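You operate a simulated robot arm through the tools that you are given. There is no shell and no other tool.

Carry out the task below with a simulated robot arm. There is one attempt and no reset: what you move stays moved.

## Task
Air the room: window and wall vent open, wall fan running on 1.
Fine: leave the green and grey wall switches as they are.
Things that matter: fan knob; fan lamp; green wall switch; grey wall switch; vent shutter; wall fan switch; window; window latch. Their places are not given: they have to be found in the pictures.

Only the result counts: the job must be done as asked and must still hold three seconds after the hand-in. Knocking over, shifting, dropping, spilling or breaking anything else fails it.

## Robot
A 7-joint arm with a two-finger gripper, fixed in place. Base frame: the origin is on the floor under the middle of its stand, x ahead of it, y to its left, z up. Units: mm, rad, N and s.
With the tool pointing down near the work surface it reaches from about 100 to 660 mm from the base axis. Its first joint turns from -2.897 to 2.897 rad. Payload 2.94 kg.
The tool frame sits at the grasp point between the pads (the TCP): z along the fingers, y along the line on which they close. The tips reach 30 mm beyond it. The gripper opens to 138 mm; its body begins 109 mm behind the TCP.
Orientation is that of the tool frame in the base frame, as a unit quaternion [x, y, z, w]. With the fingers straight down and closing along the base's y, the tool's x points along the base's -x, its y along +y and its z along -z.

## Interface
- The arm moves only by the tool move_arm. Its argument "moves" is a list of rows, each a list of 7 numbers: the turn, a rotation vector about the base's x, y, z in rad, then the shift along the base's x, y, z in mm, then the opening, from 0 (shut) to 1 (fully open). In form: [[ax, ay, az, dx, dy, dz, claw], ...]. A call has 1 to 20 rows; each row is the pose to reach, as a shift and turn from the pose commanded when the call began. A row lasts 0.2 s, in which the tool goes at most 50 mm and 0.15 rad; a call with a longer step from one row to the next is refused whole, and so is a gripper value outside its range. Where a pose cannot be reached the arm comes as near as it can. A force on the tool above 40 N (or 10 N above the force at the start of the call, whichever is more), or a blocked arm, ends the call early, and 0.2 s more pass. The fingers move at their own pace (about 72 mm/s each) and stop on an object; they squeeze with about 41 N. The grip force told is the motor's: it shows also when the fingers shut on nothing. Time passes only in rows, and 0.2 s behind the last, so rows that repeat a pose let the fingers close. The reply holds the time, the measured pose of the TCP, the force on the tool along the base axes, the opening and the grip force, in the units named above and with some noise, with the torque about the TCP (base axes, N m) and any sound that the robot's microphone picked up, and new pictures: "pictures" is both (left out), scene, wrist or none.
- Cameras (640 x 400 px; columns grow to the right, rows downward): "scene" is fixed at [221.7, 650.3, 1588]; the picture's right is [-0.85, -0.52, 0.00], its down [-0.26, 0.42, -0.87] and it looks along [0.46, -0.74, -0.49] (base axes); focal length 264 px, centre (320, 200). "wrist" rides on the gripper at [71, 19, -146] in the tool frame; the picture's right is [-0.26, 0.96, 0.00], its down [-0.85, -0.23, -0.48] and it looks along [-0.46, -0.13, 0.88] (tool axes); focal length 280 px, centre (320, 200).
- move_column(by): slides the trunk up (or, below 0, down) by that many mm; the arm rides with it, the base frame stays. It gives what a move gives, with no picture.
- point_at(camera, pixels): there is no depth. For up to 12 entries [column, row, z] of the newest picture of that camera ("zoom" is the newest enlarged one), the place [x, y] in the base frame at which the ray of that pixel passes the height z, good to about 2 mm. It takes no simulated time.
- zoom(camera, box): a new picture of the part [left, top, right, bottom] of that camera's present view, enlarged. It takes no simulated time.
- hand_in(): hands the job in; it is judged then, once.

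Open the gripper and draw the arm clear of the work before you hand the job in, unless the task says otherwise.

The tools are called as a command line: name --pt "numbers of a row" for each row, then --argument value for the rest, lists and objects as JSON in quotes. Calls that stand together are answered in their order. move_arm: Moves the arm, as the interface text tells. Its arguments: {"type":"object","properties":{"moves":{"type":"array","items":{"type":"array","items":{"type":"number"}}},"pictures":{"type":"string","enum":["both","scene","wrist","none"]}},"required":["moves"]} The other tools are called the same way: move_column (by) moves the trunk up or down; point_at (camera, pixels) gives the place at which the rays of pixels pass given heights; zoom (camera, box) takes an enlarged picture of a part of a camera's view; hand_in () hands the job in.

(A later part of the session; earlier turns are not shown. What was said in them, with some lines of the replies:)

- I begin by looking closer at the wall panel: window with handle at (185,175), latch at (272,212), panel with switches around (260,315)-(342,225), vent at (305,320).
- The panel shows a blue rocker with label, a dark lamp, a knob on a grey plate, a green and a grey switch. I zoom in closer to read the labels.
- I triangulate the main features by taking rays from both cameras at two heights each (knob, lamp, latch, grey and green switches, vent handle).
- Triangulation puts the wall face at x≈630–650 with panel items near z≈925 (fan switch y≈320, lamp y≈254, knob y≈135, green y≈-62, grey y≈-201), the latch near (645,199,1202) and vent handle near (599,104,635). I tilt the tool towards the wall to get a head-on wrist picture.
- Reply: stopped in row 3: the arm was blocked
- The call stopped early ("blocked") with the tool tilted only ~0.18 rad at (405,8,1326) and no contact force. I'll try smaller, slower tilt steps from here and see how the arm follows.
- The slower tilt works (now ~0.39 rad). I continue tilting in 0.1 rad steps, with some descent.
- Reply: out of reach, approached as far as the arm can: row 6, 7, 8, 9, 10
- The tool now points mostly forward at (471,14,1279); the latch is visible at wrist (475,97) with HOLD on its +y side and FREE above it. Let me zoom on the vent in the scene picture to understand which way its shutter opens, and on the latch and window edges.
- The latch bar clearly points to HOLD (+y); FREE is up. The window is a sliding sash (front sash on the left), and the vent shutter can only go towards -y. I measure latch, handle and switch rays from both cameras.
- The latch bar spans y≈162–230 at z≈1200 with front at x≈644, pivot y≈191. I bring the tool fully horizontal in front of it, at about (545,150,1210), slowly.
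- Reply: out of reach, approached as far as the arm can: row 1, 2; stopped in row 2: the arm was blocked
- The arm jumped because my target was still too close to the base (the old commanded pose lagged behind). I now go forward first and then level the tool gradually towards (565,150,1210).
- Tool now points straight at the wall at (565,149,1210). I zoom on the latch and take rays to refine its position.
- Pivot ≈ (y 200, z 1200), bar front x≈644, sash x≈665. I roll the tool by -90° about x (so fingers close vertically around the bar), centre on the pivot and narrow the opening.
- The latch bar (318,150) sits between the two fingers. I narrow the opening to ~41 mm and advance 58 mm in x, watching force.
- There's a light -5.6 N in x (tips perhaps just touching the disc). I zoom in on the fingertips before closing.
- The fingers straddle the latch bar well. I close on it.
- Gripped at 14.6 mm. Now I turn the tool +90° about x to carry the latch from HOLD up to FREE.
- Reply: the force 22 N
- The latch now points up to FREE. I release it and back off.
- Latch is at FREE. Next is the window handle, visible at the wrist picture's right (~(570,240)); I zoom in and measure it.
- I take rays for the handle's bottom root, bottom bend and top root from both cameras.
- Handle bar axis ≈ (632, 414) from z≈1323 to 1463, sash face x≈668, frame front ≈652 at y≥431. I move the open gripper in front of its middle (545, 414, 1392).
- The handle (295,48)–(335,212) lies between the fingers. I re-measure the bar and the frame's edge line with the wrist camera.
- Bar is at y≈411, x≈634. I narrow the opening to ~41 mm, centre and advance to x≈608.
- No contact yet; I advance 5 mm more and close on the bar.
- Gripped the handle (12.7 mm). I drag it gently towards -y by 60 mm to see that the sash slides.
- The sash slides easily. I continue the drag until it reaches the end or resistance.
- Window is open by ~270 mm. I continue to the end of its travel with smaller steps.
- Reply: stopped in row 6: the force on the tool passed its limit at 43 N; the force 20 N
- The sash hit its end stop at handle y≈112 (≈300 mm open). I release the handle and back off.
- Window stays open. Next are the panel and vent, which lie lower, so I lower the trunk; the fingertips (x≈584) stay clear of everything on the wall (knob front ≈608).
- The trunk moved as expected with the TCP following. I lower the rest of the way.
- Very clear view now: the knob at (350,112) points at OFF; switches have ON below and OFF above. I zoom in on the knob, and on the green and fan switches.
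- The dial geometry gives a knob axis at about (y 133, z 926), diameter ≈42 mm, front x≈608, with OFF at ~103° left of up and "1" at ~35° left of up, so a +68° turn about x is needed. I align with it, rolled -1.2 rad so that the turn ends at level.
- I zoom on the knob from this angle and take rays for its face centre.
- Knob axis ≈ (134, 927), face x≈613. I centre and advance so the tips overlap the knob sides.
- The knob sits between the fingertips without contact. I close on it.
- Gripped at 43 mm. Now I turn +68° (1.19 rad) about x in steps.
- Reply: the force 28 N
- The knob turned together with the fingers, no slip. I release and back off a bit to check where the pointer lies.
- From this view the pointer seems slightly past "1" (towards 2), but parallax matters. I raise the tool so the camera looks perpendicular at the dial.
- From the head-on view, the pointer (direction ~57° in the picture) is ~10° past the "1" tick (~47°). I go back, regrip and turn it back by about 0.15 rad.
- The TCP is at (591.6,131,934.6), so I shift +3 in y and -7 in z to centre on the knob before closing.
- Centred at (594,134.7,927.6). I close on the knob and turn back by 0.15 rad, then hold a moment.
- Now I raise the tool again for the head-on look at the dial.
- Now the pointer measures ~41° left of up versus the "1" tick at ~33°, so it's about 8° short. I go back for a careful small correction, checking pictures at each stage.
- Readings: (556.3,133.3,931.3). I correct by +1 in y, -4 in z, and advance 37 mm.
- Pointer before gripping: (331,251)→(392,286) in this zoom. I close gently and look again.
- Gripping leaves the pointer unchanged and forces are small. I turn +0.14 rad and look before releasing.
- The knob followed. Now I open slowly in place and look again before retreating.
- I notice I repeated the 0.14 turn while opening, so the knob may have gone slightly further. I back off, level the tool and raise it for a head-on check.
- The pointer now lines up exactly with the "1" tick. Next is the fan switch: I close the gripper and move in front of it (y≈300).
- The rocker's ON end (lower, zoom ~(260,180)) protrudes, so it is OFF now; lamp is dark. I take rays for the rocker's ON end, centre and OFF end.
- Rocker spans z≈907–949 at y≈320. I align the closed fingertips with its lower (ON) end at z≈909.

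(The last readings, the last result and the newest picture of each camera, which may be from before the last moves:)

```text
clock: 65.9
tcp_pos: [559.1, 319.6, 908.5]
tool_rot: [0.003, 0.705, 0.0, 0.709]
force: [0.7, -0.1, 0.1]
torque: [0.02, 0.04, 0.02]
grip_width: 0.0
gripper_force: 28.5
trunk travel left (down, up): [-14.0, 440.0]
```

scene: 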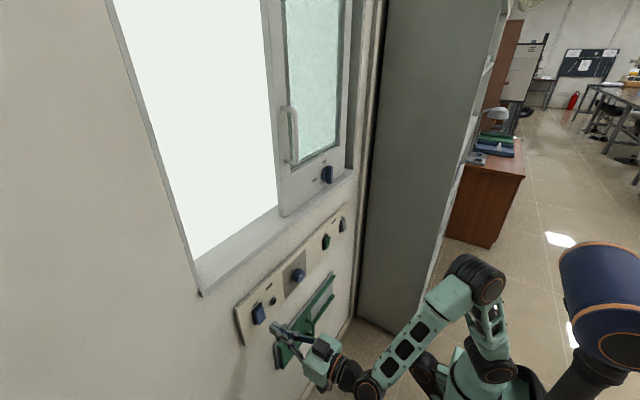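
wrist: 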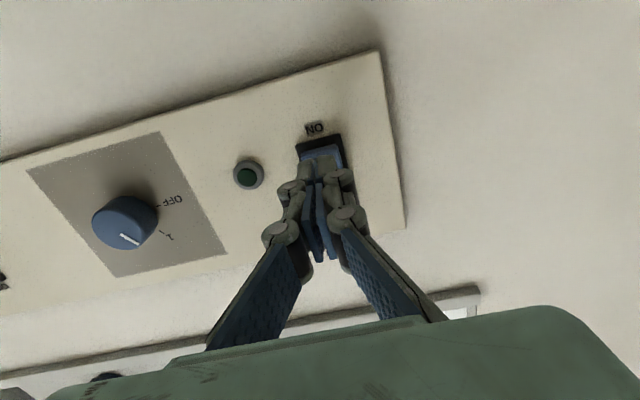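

Aligned at (559,319.6,908.5). I push forward in small steps onto the ON end.

move_arm --pt "0 0 0 8 0 0 0" --pt "0 0 0 16 0 0 0" --pt "0 0 0 20 0 0 0" --pt "0 0 0 24 0 0 0" --pt "0 0 0 27 0 0 0" --pt "0 0 0 30 0 0 0" --pt "0 0 0 33 0 0 0" --pt "0 0 0 36 0 0 0" --pt "0 0 0 38 0 0 0"

zoom --camera "scene" --box '[220, 270, 320, 350]'

```text
clock: 67.9
tcp_pos: [594.4, 320.5, 910.4]
tool_rot: [0.002, 0.705, 0.0, 0.709]
force: [-19.4, -4.3, -2.9]
torque: [0.03, -0.15, -0.1]
grip_width: 6.2
gripper_force: 28.2
trunk travel left (down, up): [-14.0, 440.0]
```

scene: 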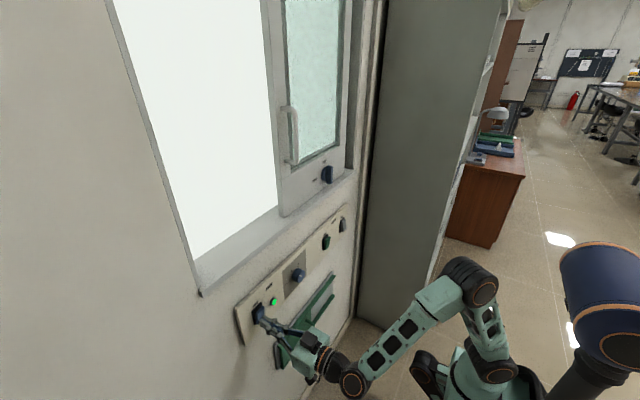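
wrist: 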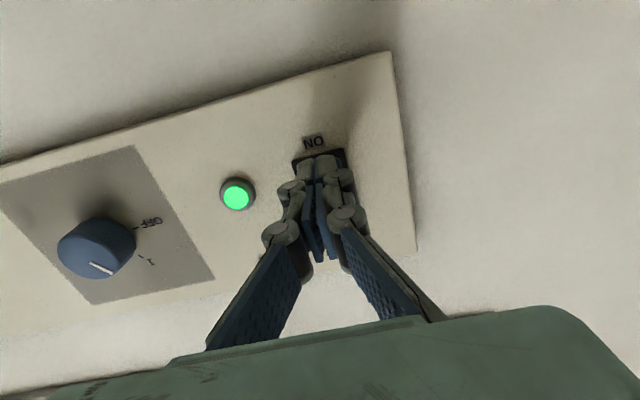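

```text
5.00 times, centred on (270, 310) of scene
```

zoom: 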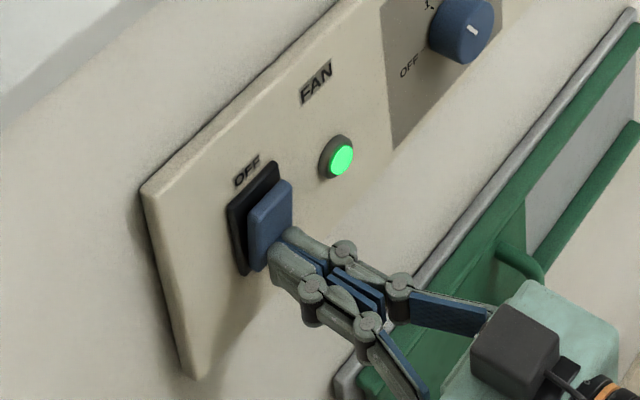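

The lamp lit bright green: the fan is running. I retreat straight back and check that the switch stays on.

move_arm --pt "0 0 0 -10 0 0 0" --pt "0 0 0 -20 0 0 0" --pt "0 0 0 -30 0 0 0" --pt "0 0 0 -40 0 0 0" --pt "0 0 0 -40 0 0 0"

zoom --camera "scene" --box '[220, 250, 340, 380]'

```text
clock: 69.1
tcp_pos: [554.7, 319.9, 909.6]
tool_rot: [0.003, 0.705, -0.001, 0.709]
force: [-0.5, 0.5, 0.0]
torque: [-0.01, 0.03, -0.03]
grip_width: 0.0
gripper_force: 27.7
trunk travel left (down, up): [-14.0, 440.0]
```

scene: 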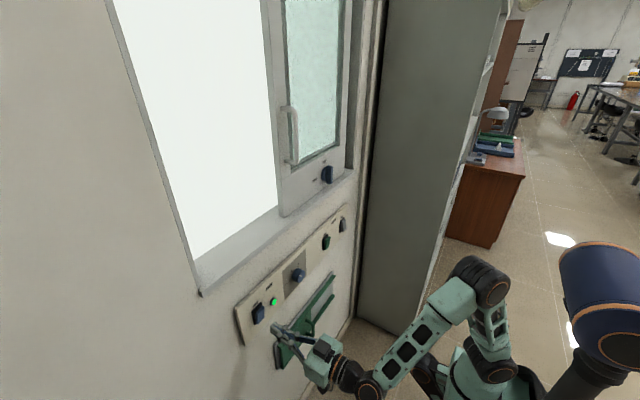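
wrist: 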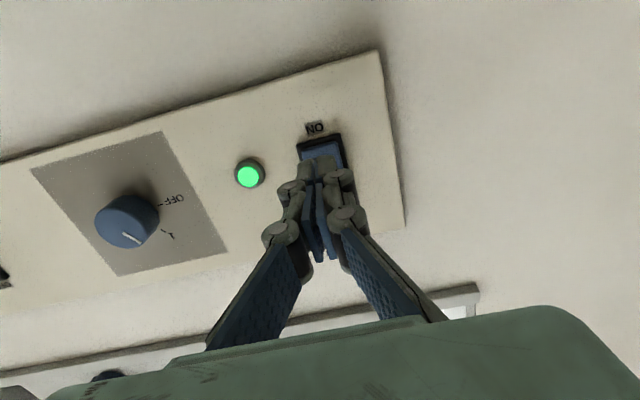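

```text
3.08 times, centred on (280, 315) of scene
```

zoom: 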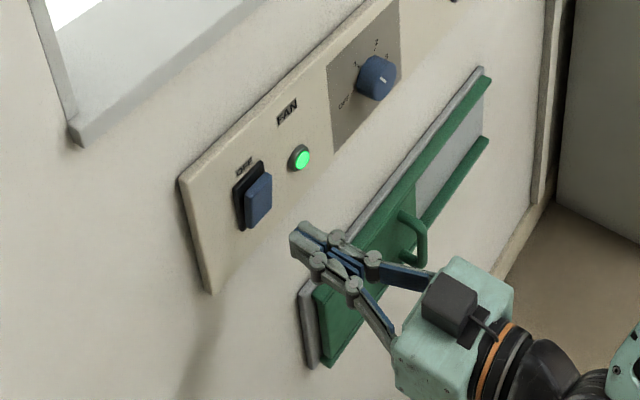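

Fan is on. Now the vent: I descend with the tips well clear (x≈540) to look at its shutter handle, opening the gripper to ~50 mm.

move_arm --pt "0 0 0 -8 -10 -10 0.1" --pt "0 0 0 -15 -27 -30 0.2" --pt "0 0 0 -18 -47 -52 0.3" --pt "0 0 0 -18 -67 -76 0.35" --pt "0 0 0 -18 -87 -100 0.35" --pt "0 0 0 -18 -107 -124 0.35" --pt "0 0 0 -18 -127 -148 0.35" --pt "0 0 0 -18 -147 -172 0.35" --pt "0 0 0 -18 -165 -195 0.35" --pt "0 0 0 -18 -175 -212 0.35" --pt "0 0 0 -18 -175 -212 0.35"

```text
clock: 71.5
tcp_pos: [538.2, 145.3, 697.2]
tool_rot: [0.002, 0.705, 0.001, 0.709]
force: [0.6, 0.0, 0.4]
torque: [0.0, 0.01, 0.01]
grip_width: 48.2
gripper_force: 0.0
trunk travel left (down, up): [-14.0, 440.0]
```

scene: 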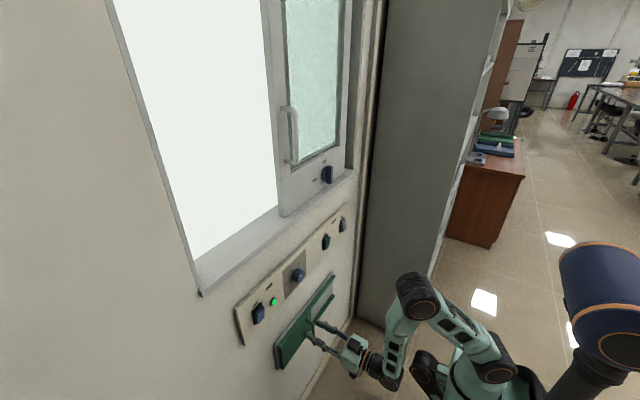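
wrist: 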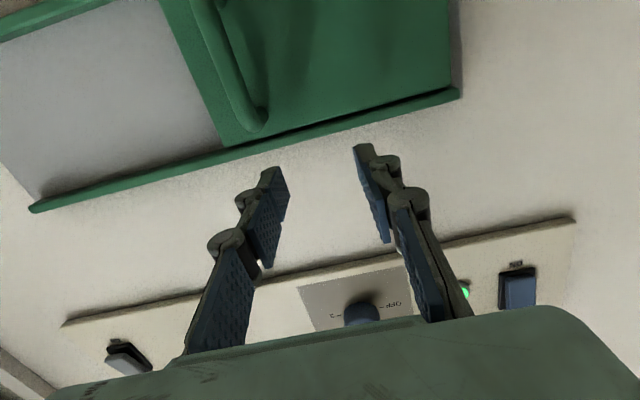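

The vent's handle bar shows at the top (210,0)–(255,120). I lower further to see it whole.

move_arm --pt "0 0 0 0 -10 -20 0.4" --pt "0 0 0 0 -20 -40 0.4" --pt "0 0 0 0 -30 -60 0.4" --pt "0 0 0 0 -35 -70 0.4" --pt "0 0 0 0 -35 -70 0.4"

```text
clock: 72.7
tcp_pos: [537.4, 109.8, 627.8]
tool_rot: [0.003, 0.705, 0.0, 0.71]
force: [0.4, 0.2, 0.6]
torque: [0.02, 0.0, -0.01]
grip_width: 55.1
gripper_force: 0.0
trunk travel left (down, up): [-14.0, 440.0]
```

scene: 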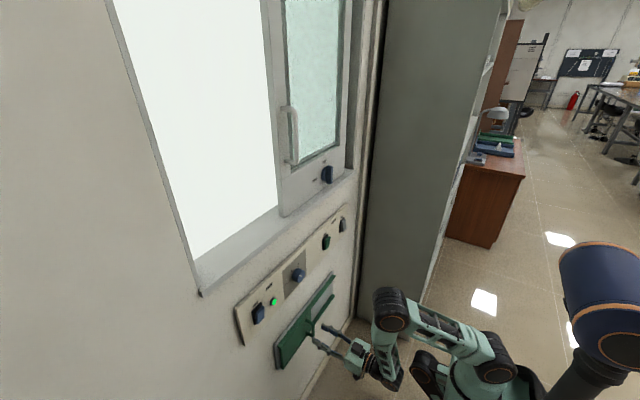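
wrist: 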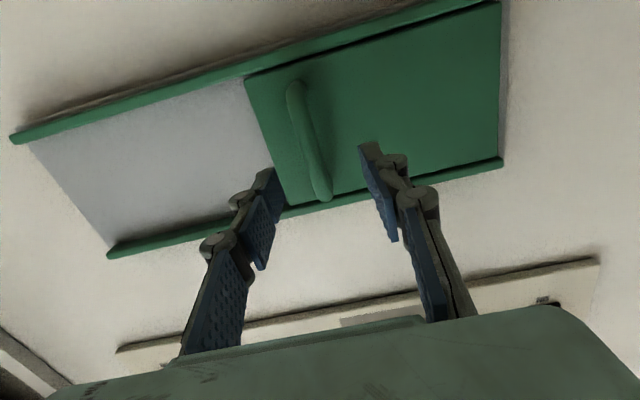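

The whole shutter and its handle (295,85)–(325,195) are visible, with the free slide space on the -y side. I measure the handle with rays from both cameras.

zoom --camera "wrist" --box '[230, 50, 430, 220]'

point_at --camera "wrist" --pixels '[[309, 140, 600], [309, 140, 610], [309, 140, 620], [295, 88, 570], [295, 88, 580], [295, 88, 590], [323, 193, 640], [323, 193, 650], [248, 80, 570], [248, 80, 590], [503, 90, 600], [503, 90, 620]]'

zoom --camera "scene" --box '[265, 270, 365, 380]'

point_at --camera "scene" --pixels '[[311, 327, 600], [311, 327, 620], [311, 327, 640]]'

```text
2.35 times, centred on (330, 135) of wrist
```

zoom: 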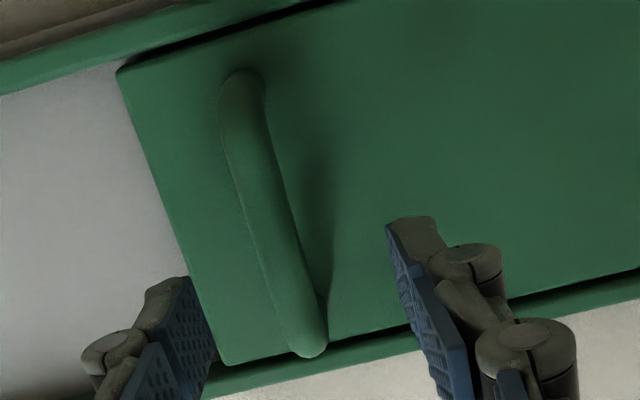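

```text
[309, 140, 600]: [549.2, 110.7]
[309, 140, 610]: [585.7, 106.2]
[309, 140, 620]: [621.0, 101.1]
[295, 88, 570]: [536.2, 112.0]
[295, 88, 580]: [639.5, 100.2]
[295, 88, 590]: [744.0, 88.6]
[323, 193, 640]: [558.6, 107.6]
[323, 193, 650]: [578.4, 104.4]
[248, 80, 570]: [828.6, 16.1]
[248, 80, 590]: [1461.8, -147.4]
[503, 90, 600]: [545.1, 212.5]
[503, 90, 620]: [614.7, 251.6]
```

```text
3.64 times, centred on (315, 325) of scene
```

zoom: 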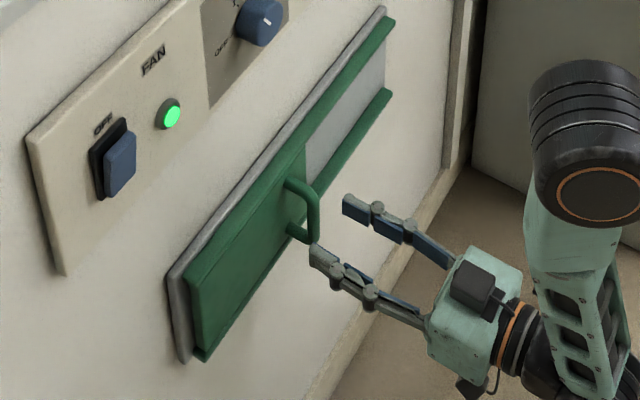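

```text
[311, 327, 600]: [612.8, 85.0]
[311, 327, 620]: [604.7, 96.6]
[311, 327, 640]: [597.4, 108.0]
```

Handle bar ≈ (596, 103, mid z≈615). I centre on it and advance to x≈577 with the 55 mm opening.

move_arm --pt "0 0 0 0 -3 -6 0.4" --pt "0 0 0 2 -6 -12 0.4" --pt "0 0 0 12 -6 -12 0.4" --pt "0 0 0 22 -6 -12 0.4" --pt "0 0 0 32 -6 -12 0.4" --pt "0 0 0 38 -6 -12 0.4" --pt "0 0 0 38 -6 -12 0.4"

zoom --camera "wrist" --box '[230, 50, 430, 250]'

zoom --camera "scene" --box '[275, 290, 365, 380]'

```text
clock: 74.3
tcp_pos: [575.9, 103.4, 615.1]
tool_rot: [0.003, 0.705, -0.001, 0.709]
force: [-0.1, -0.8, 0.2]
torque: [0.01, 0.02, 0.01]
grip_width: 55.1
gripper_force: 0.1
trunk travel left (down, up): [-14.0, 440.0]
```

scene: 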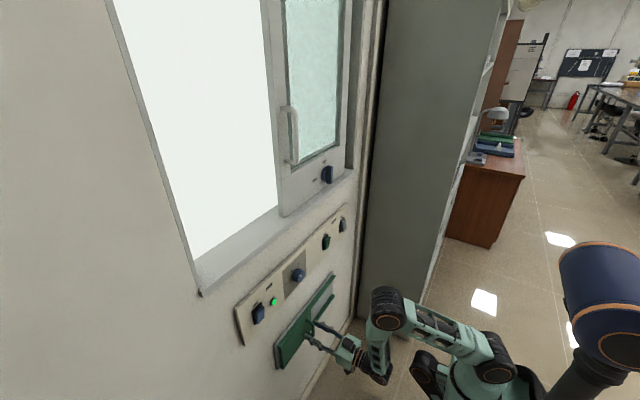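
wrist: 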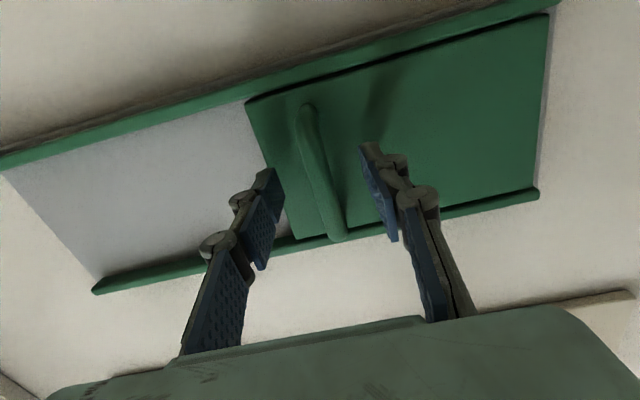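

```text
2.00 times, centred on (330, 150) of wrist
```

zoom: 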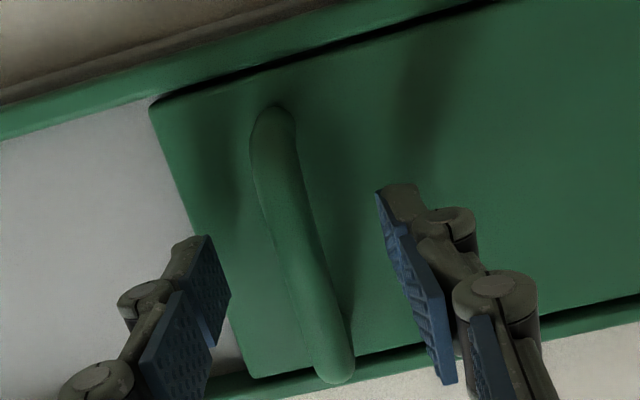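

```text
4.44 times, centred on (320, 335) of scene
```

zoom: 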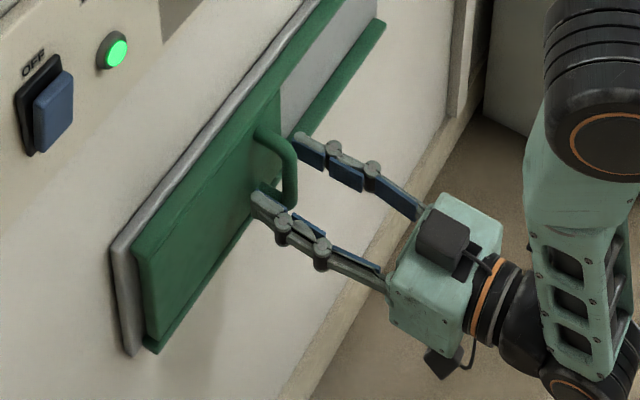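

The fingers straddle the bar. I advance 4 mm more and close.

move_arm --pt "0 0 0 4 0 0 0.4" --pt "0 0 0 4 0 0 0.2" --pt "0 0 0 4 0 0 0.0" --pt "0 0 0 4 0 0 0.0" --pt "0 0 0 4 0 0 0.0"

zoom --camera "scene" --box '[275, 290, 365, 380]'

```text
clock: 75.5
tcp_pos: [580.4, 103.6, 613.8]
tool_rot: [0.002, 0.705, 0.0, 0.709]
force: [2.8, 0.3, 0.0]
torque: [-0.16, 0.02, -0.01]
grip_width: 12.4
gripper_force: 39.1
trunk travel left (down, up): [-14.0, 440.0]
```

scene: 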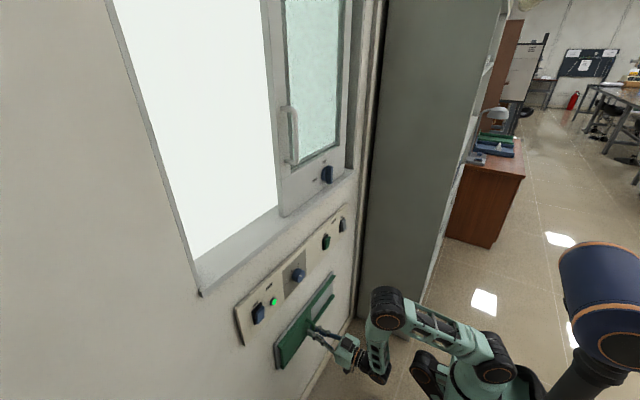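
wrist: 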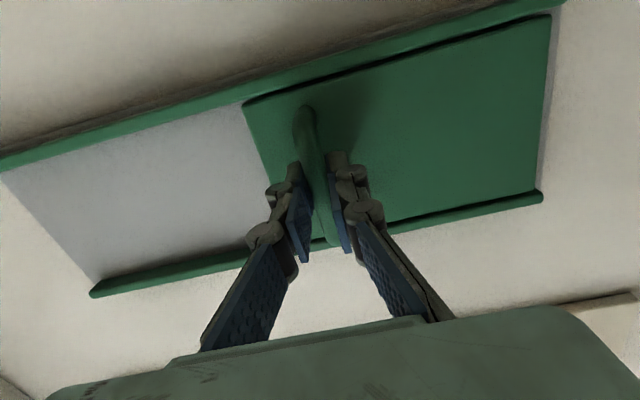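

```text
4.44 times, centred on (320, 335) of scene
```

zoom: 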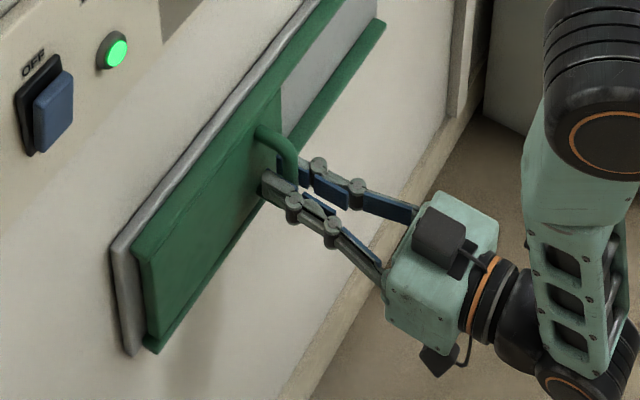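

Gripped the handle (12.4 mm). I drag it towards -y in small steps.

move_arm --pt "0 0 0 0 -6 0 0" --pt "0 0 0 0 -14 0 0" --pt "0 0 0 0 -22 0 0" --pt "0 0 0 0 -30 0 0" --pt "0 0 0 0 -40 0 0" --pt "0 0 0 0 -50 0 0" --pt "0 0 0 0 -60 0 0"

```text
clock: 77.1
tcp_pos: [580.2, 43.3, 615.2]
tool_rot: [0.004, 0.705, -0.001, 0.709]
force: [10.1, 0.3, 2.3]
torque: [-0.21, -0.59, -0.01]
grip_width: 12.3
gripper_force: 39.0
trunk travel left (down, up): [-14.0, 440.0]
```

scene: 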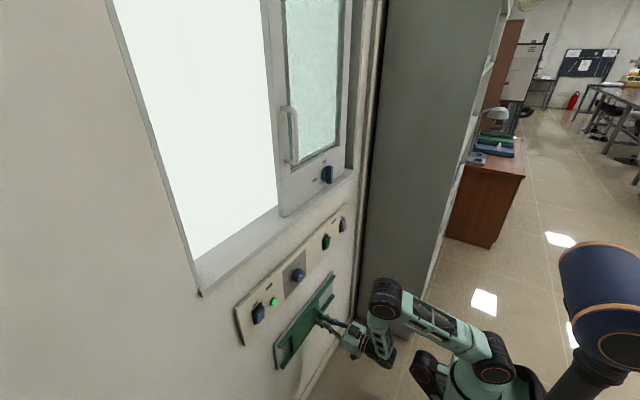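
wrist: 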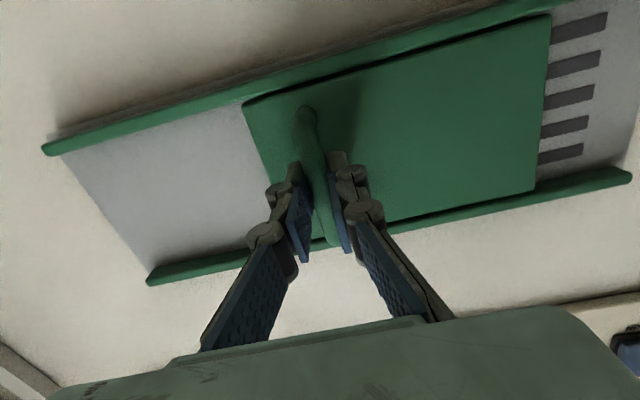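

The shutter uncovers slotted openings on the +y side. I continue dragging to the end of its travel.

move_arm --pt "0 0 0 0 -8 0 0" --pt "0 0 0 0 -17 0 0" --pt "0 0 0 0 -26 0 0" --pt "0 0 0 0 -35 0 0" --pt "0 0 0 0 -44 0 0" --pt "0 0 0 0 -53 0 0" --pt "0 0 0 0 -62 0 0" --pt "0 0 0 0 -71 0 0" --pt "0 0 0 0 -80 0 0" --pt "0 0 0 0 -88 0 0" --pt "0 0 0 0 -96 0 0" --pt "0 0 0 0 -104 0 0" --pt "0 0 0 0 -112 0 0" --pt "0 0 0 0 -120 0 0"

```text
clock: 80.2
tcp_pos: [580.0, -66.8, 614.8]
tool_rot: [-0.004, 0.705, 0.011, 0.709]
force: [-3.0, 6.5, 2.9]
torque: [-0.58, 0.24, 0.04]
grip_width: 12.8
gripper_force: 39.5
trunk travel left (down, up): [-14.0, 440.0]
stopped in row 14: the force on the tool passed its limit at 42 N (the readings are from after the stop); the commanded pose is now the measured one
```

scene: 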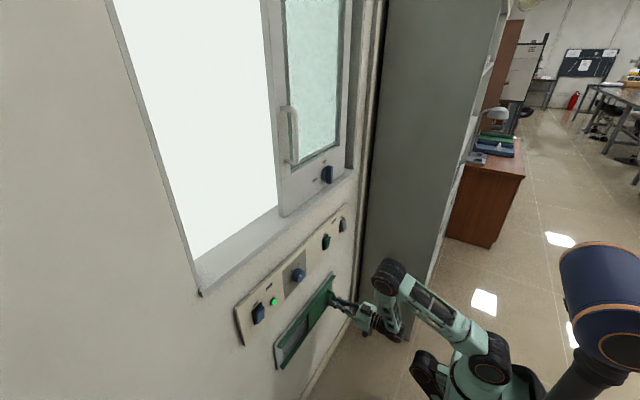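
wrist: 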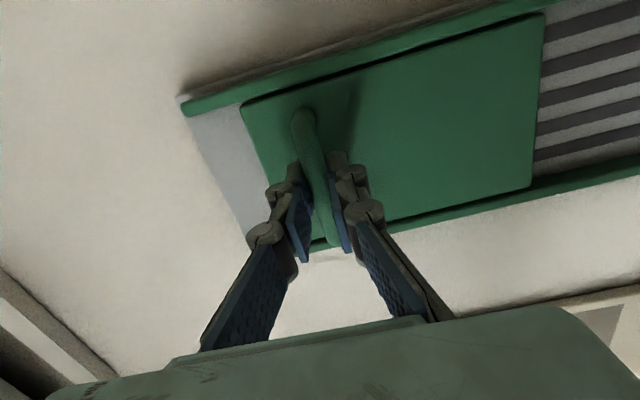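

The slide stopped at y≈-67 (42 N, ≈170 mm travel). I zoom in to check how far it's open.

zoom --camera "wrist" --box '[160, 0, 640, 260]'

zoom --camera "scene" --box '[255, 260, 355, 380]'

```text
1.33 times, centred on (400, 130) of wrist
```

zoom: 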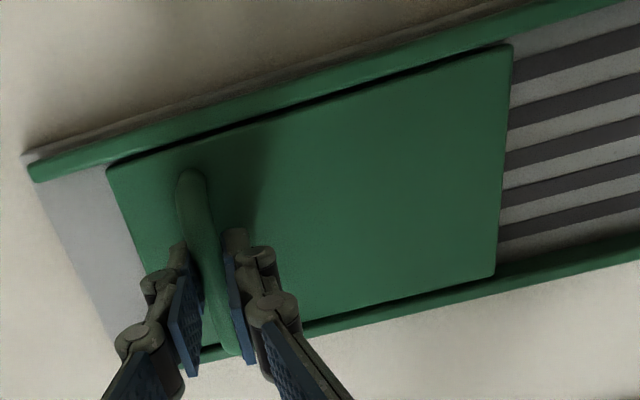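

```text
3.33 times, centred on (305, 320) of scene
```

zoom: 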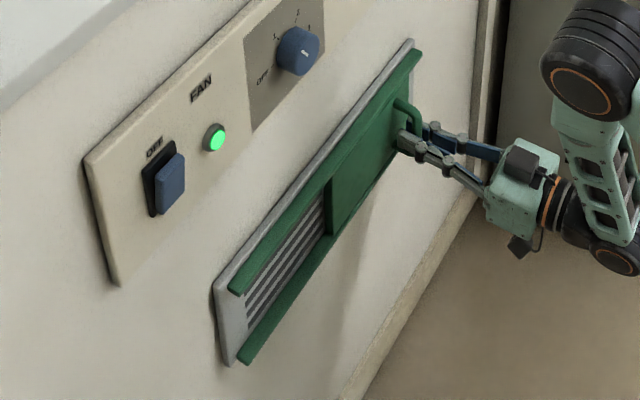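

To confirm it's the end stop, I push gently a few mm more in 2 mm steps.

move_arm --pt "0 0 0 0 -2 0 0" --pt "0 0 0 0 -4 0 0" --pt "0 0 0 0 -6 0 0" --pt "0 0 0 0 -6 0 0" --pictures "none"

```text
clock: 81.2
tcp_pos: [580.3, -65.5, 615.5]
tool_rot: [-0.006, 0.705, 0.017, 0.709]
force: [-8.2, 36.4, 4.4]
torque: [-0.73, -0.33, 0.28]
grip_width: 12.5
gripper_force: 38.9
trunk travel left (down, up): [-14.0, 440.0]
```

Force rose to 36 N with no motion: it's the end stop. I relax the push, open and back straight off.

move_arm --pt "0 0 0 0 3 0 0" --pt "0 0 0 0 5 0 0" --pt "0 0 0 0 5 0 0.2" --pt "0 0 0 0 5 0 0.38" --pt "0 0 0 0 5 0 0.4" --pt "0 0 0 -10 5 0 0.4" --pt "0 0 0 -22 5 0 0.4" --pt "0 0 0 -34 5 0 0.4" --pt "0 0 0 -42 5 0 0.4" --pt "0 0 0 -42 5 0 0.4"

```text
clock: 83.4
tcp_pos: [538.6, -68.4, 615.4]
tool_rot: [-0.001, 0.705, 0.01, 0.709]
force: [-0.1, -0.6, -0.2]
torque: [-0.02, -0.02, -0.04]
grip_width: 55.5
gripper_force: 0.1
trunk travel left (down, up): [-14.0, 440.0]
```

scene: 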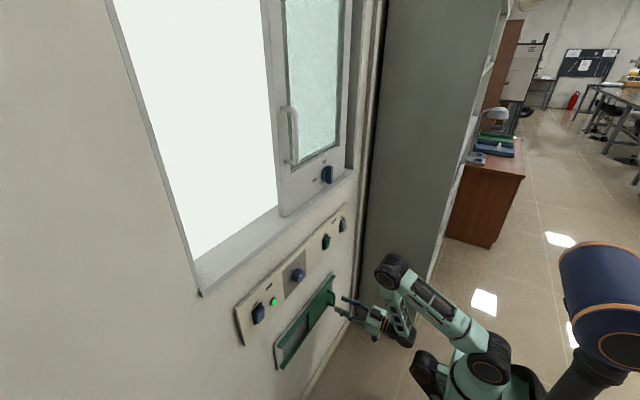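
wrist: 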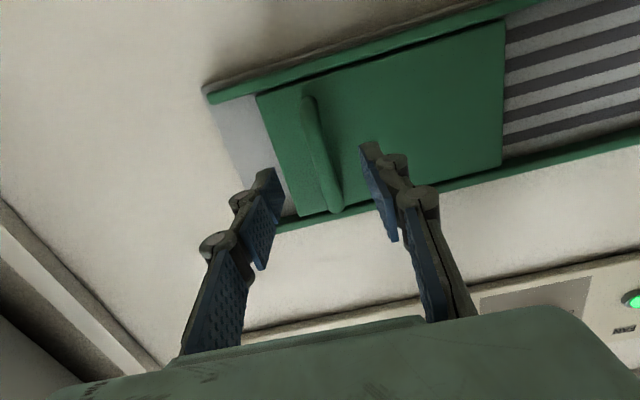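

The vent is open and the gripper is free. I check the panel, window and latch in the scene picture.

zoom --camera "scene" --box '[235, 200, 355, 340]'

zoom --camera "scene" --box '[255, 90, 365, 210]'

zoom --camera "scene" --box '[300, 200, 370, 260]'

zoom --camera "scene" --box '[280, 255, 320, 295]'

```text
2.86 times, centred on (295, 270) of scene
```

zoom: 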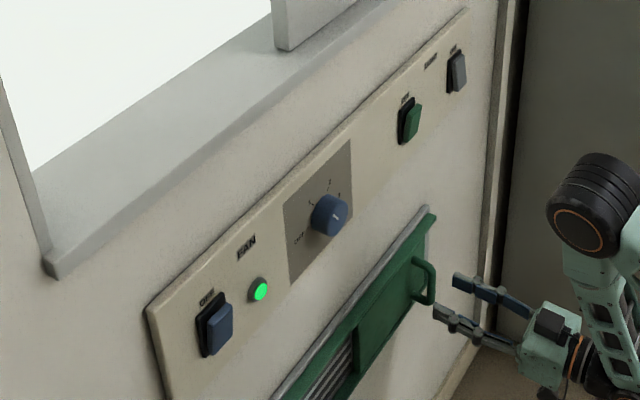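

```text
3.33 times, centred on (310, 150) of scene
```

zoom: 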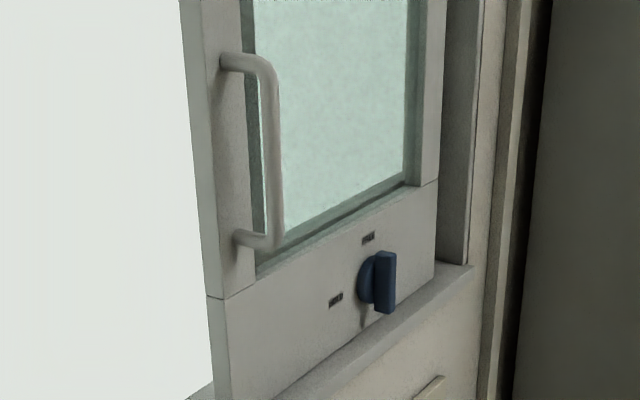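

```text
6.67 times, centred on (335, 230) of scene
```

zoom: 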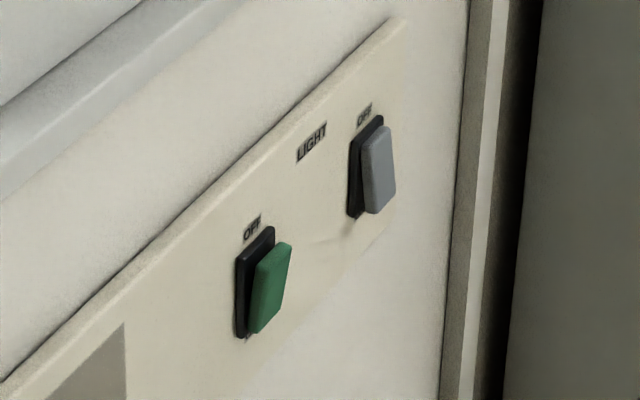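

```text
10.00 times, centred on (300, 275) of scene
```

zoom: 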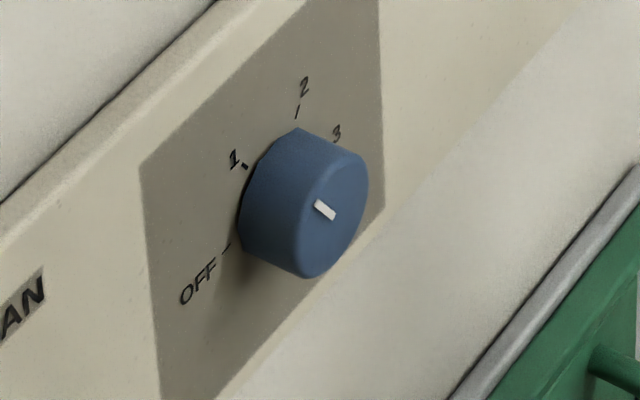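

Everything is as wanted: lamp lit, knob at 1, latch FREE, window and vent open, green and grey switches unchanged. I draw the arm back from the wall and open the gripper.

move_arm --pt "0 0 0 -6 0 -8 0.4" --pt "0 0 0 -12 0 -18 0.4" --pt "0 0 0 -18 0 -28 0.4" --pt "0 0 0 -24 0 -38 0.5" --pt "0 0 0 -30 0 -48 0.7" --pt "0 0 0 -34 0 -56 0.9" --pt "0 0 0 -36 0 -60 1.0" --pt "0 0 0 -36 0 -60 1.0" --pt "0 0 0 -36 0 -60 1.0"

```text
clock: 85.4
tcp_pos: [512.1, -68.2, 562.3]
tool_rot: [-0.005, 0.695, 0.008, 0.719]
force: [0.6, 0.2, 0.0]
torque: [0.0, 0.02, 0.02]
grip_width: 137.9
gripper_force: 0.1
trunk travel left (down, up): [-14.0, 440.0]
```

scene: 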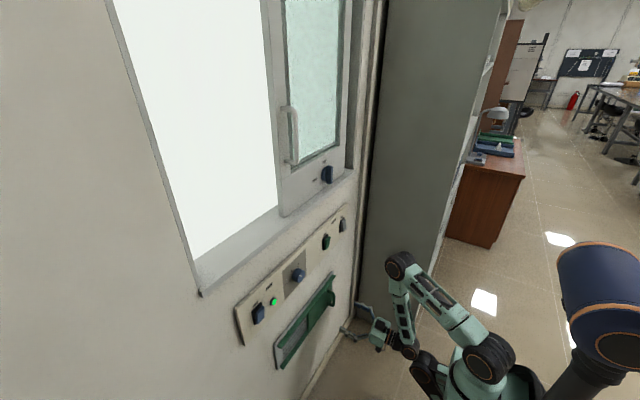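
wrist: 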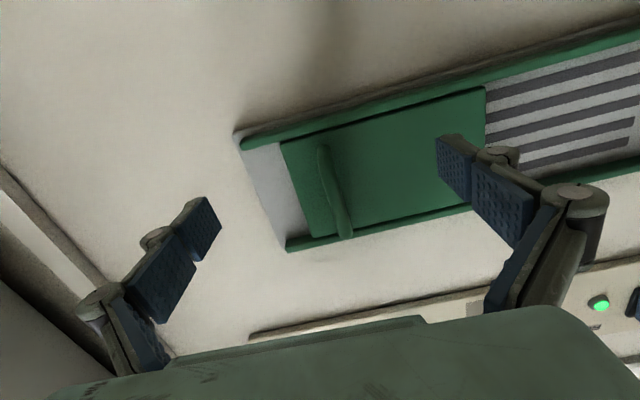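

The arm is clear of the wall, the gripper is open, the lamp is lit at (274,301) and both window and vent stay open. I hand the job in.

hand_in

```text
The job is handed in.
```

The room is airing: the window and wall vent are open and the wall fan is running on 1. I've handed the job in, and the result hasn't come back yet.

- **Window:** I turned the latch from HOLD to FREE and slid the window about 300 mm, to its end stop. I left the latch at FREE.
- **Vent:** I slid the shutter about 170 mm to its end stop, uncovering the slots.
- **Fan:** The switch is on, the lamp is lit green, and the knob pointer lines up with 1. My first turn of the knob went slightly past 1, so I corrected it.
- **Green and grey switches:** I didn't touch them, and they look the same as at the start.

Before handing in, I opened the gripper and drew the arm clear of the wall. Nothing else was moved or knocked.
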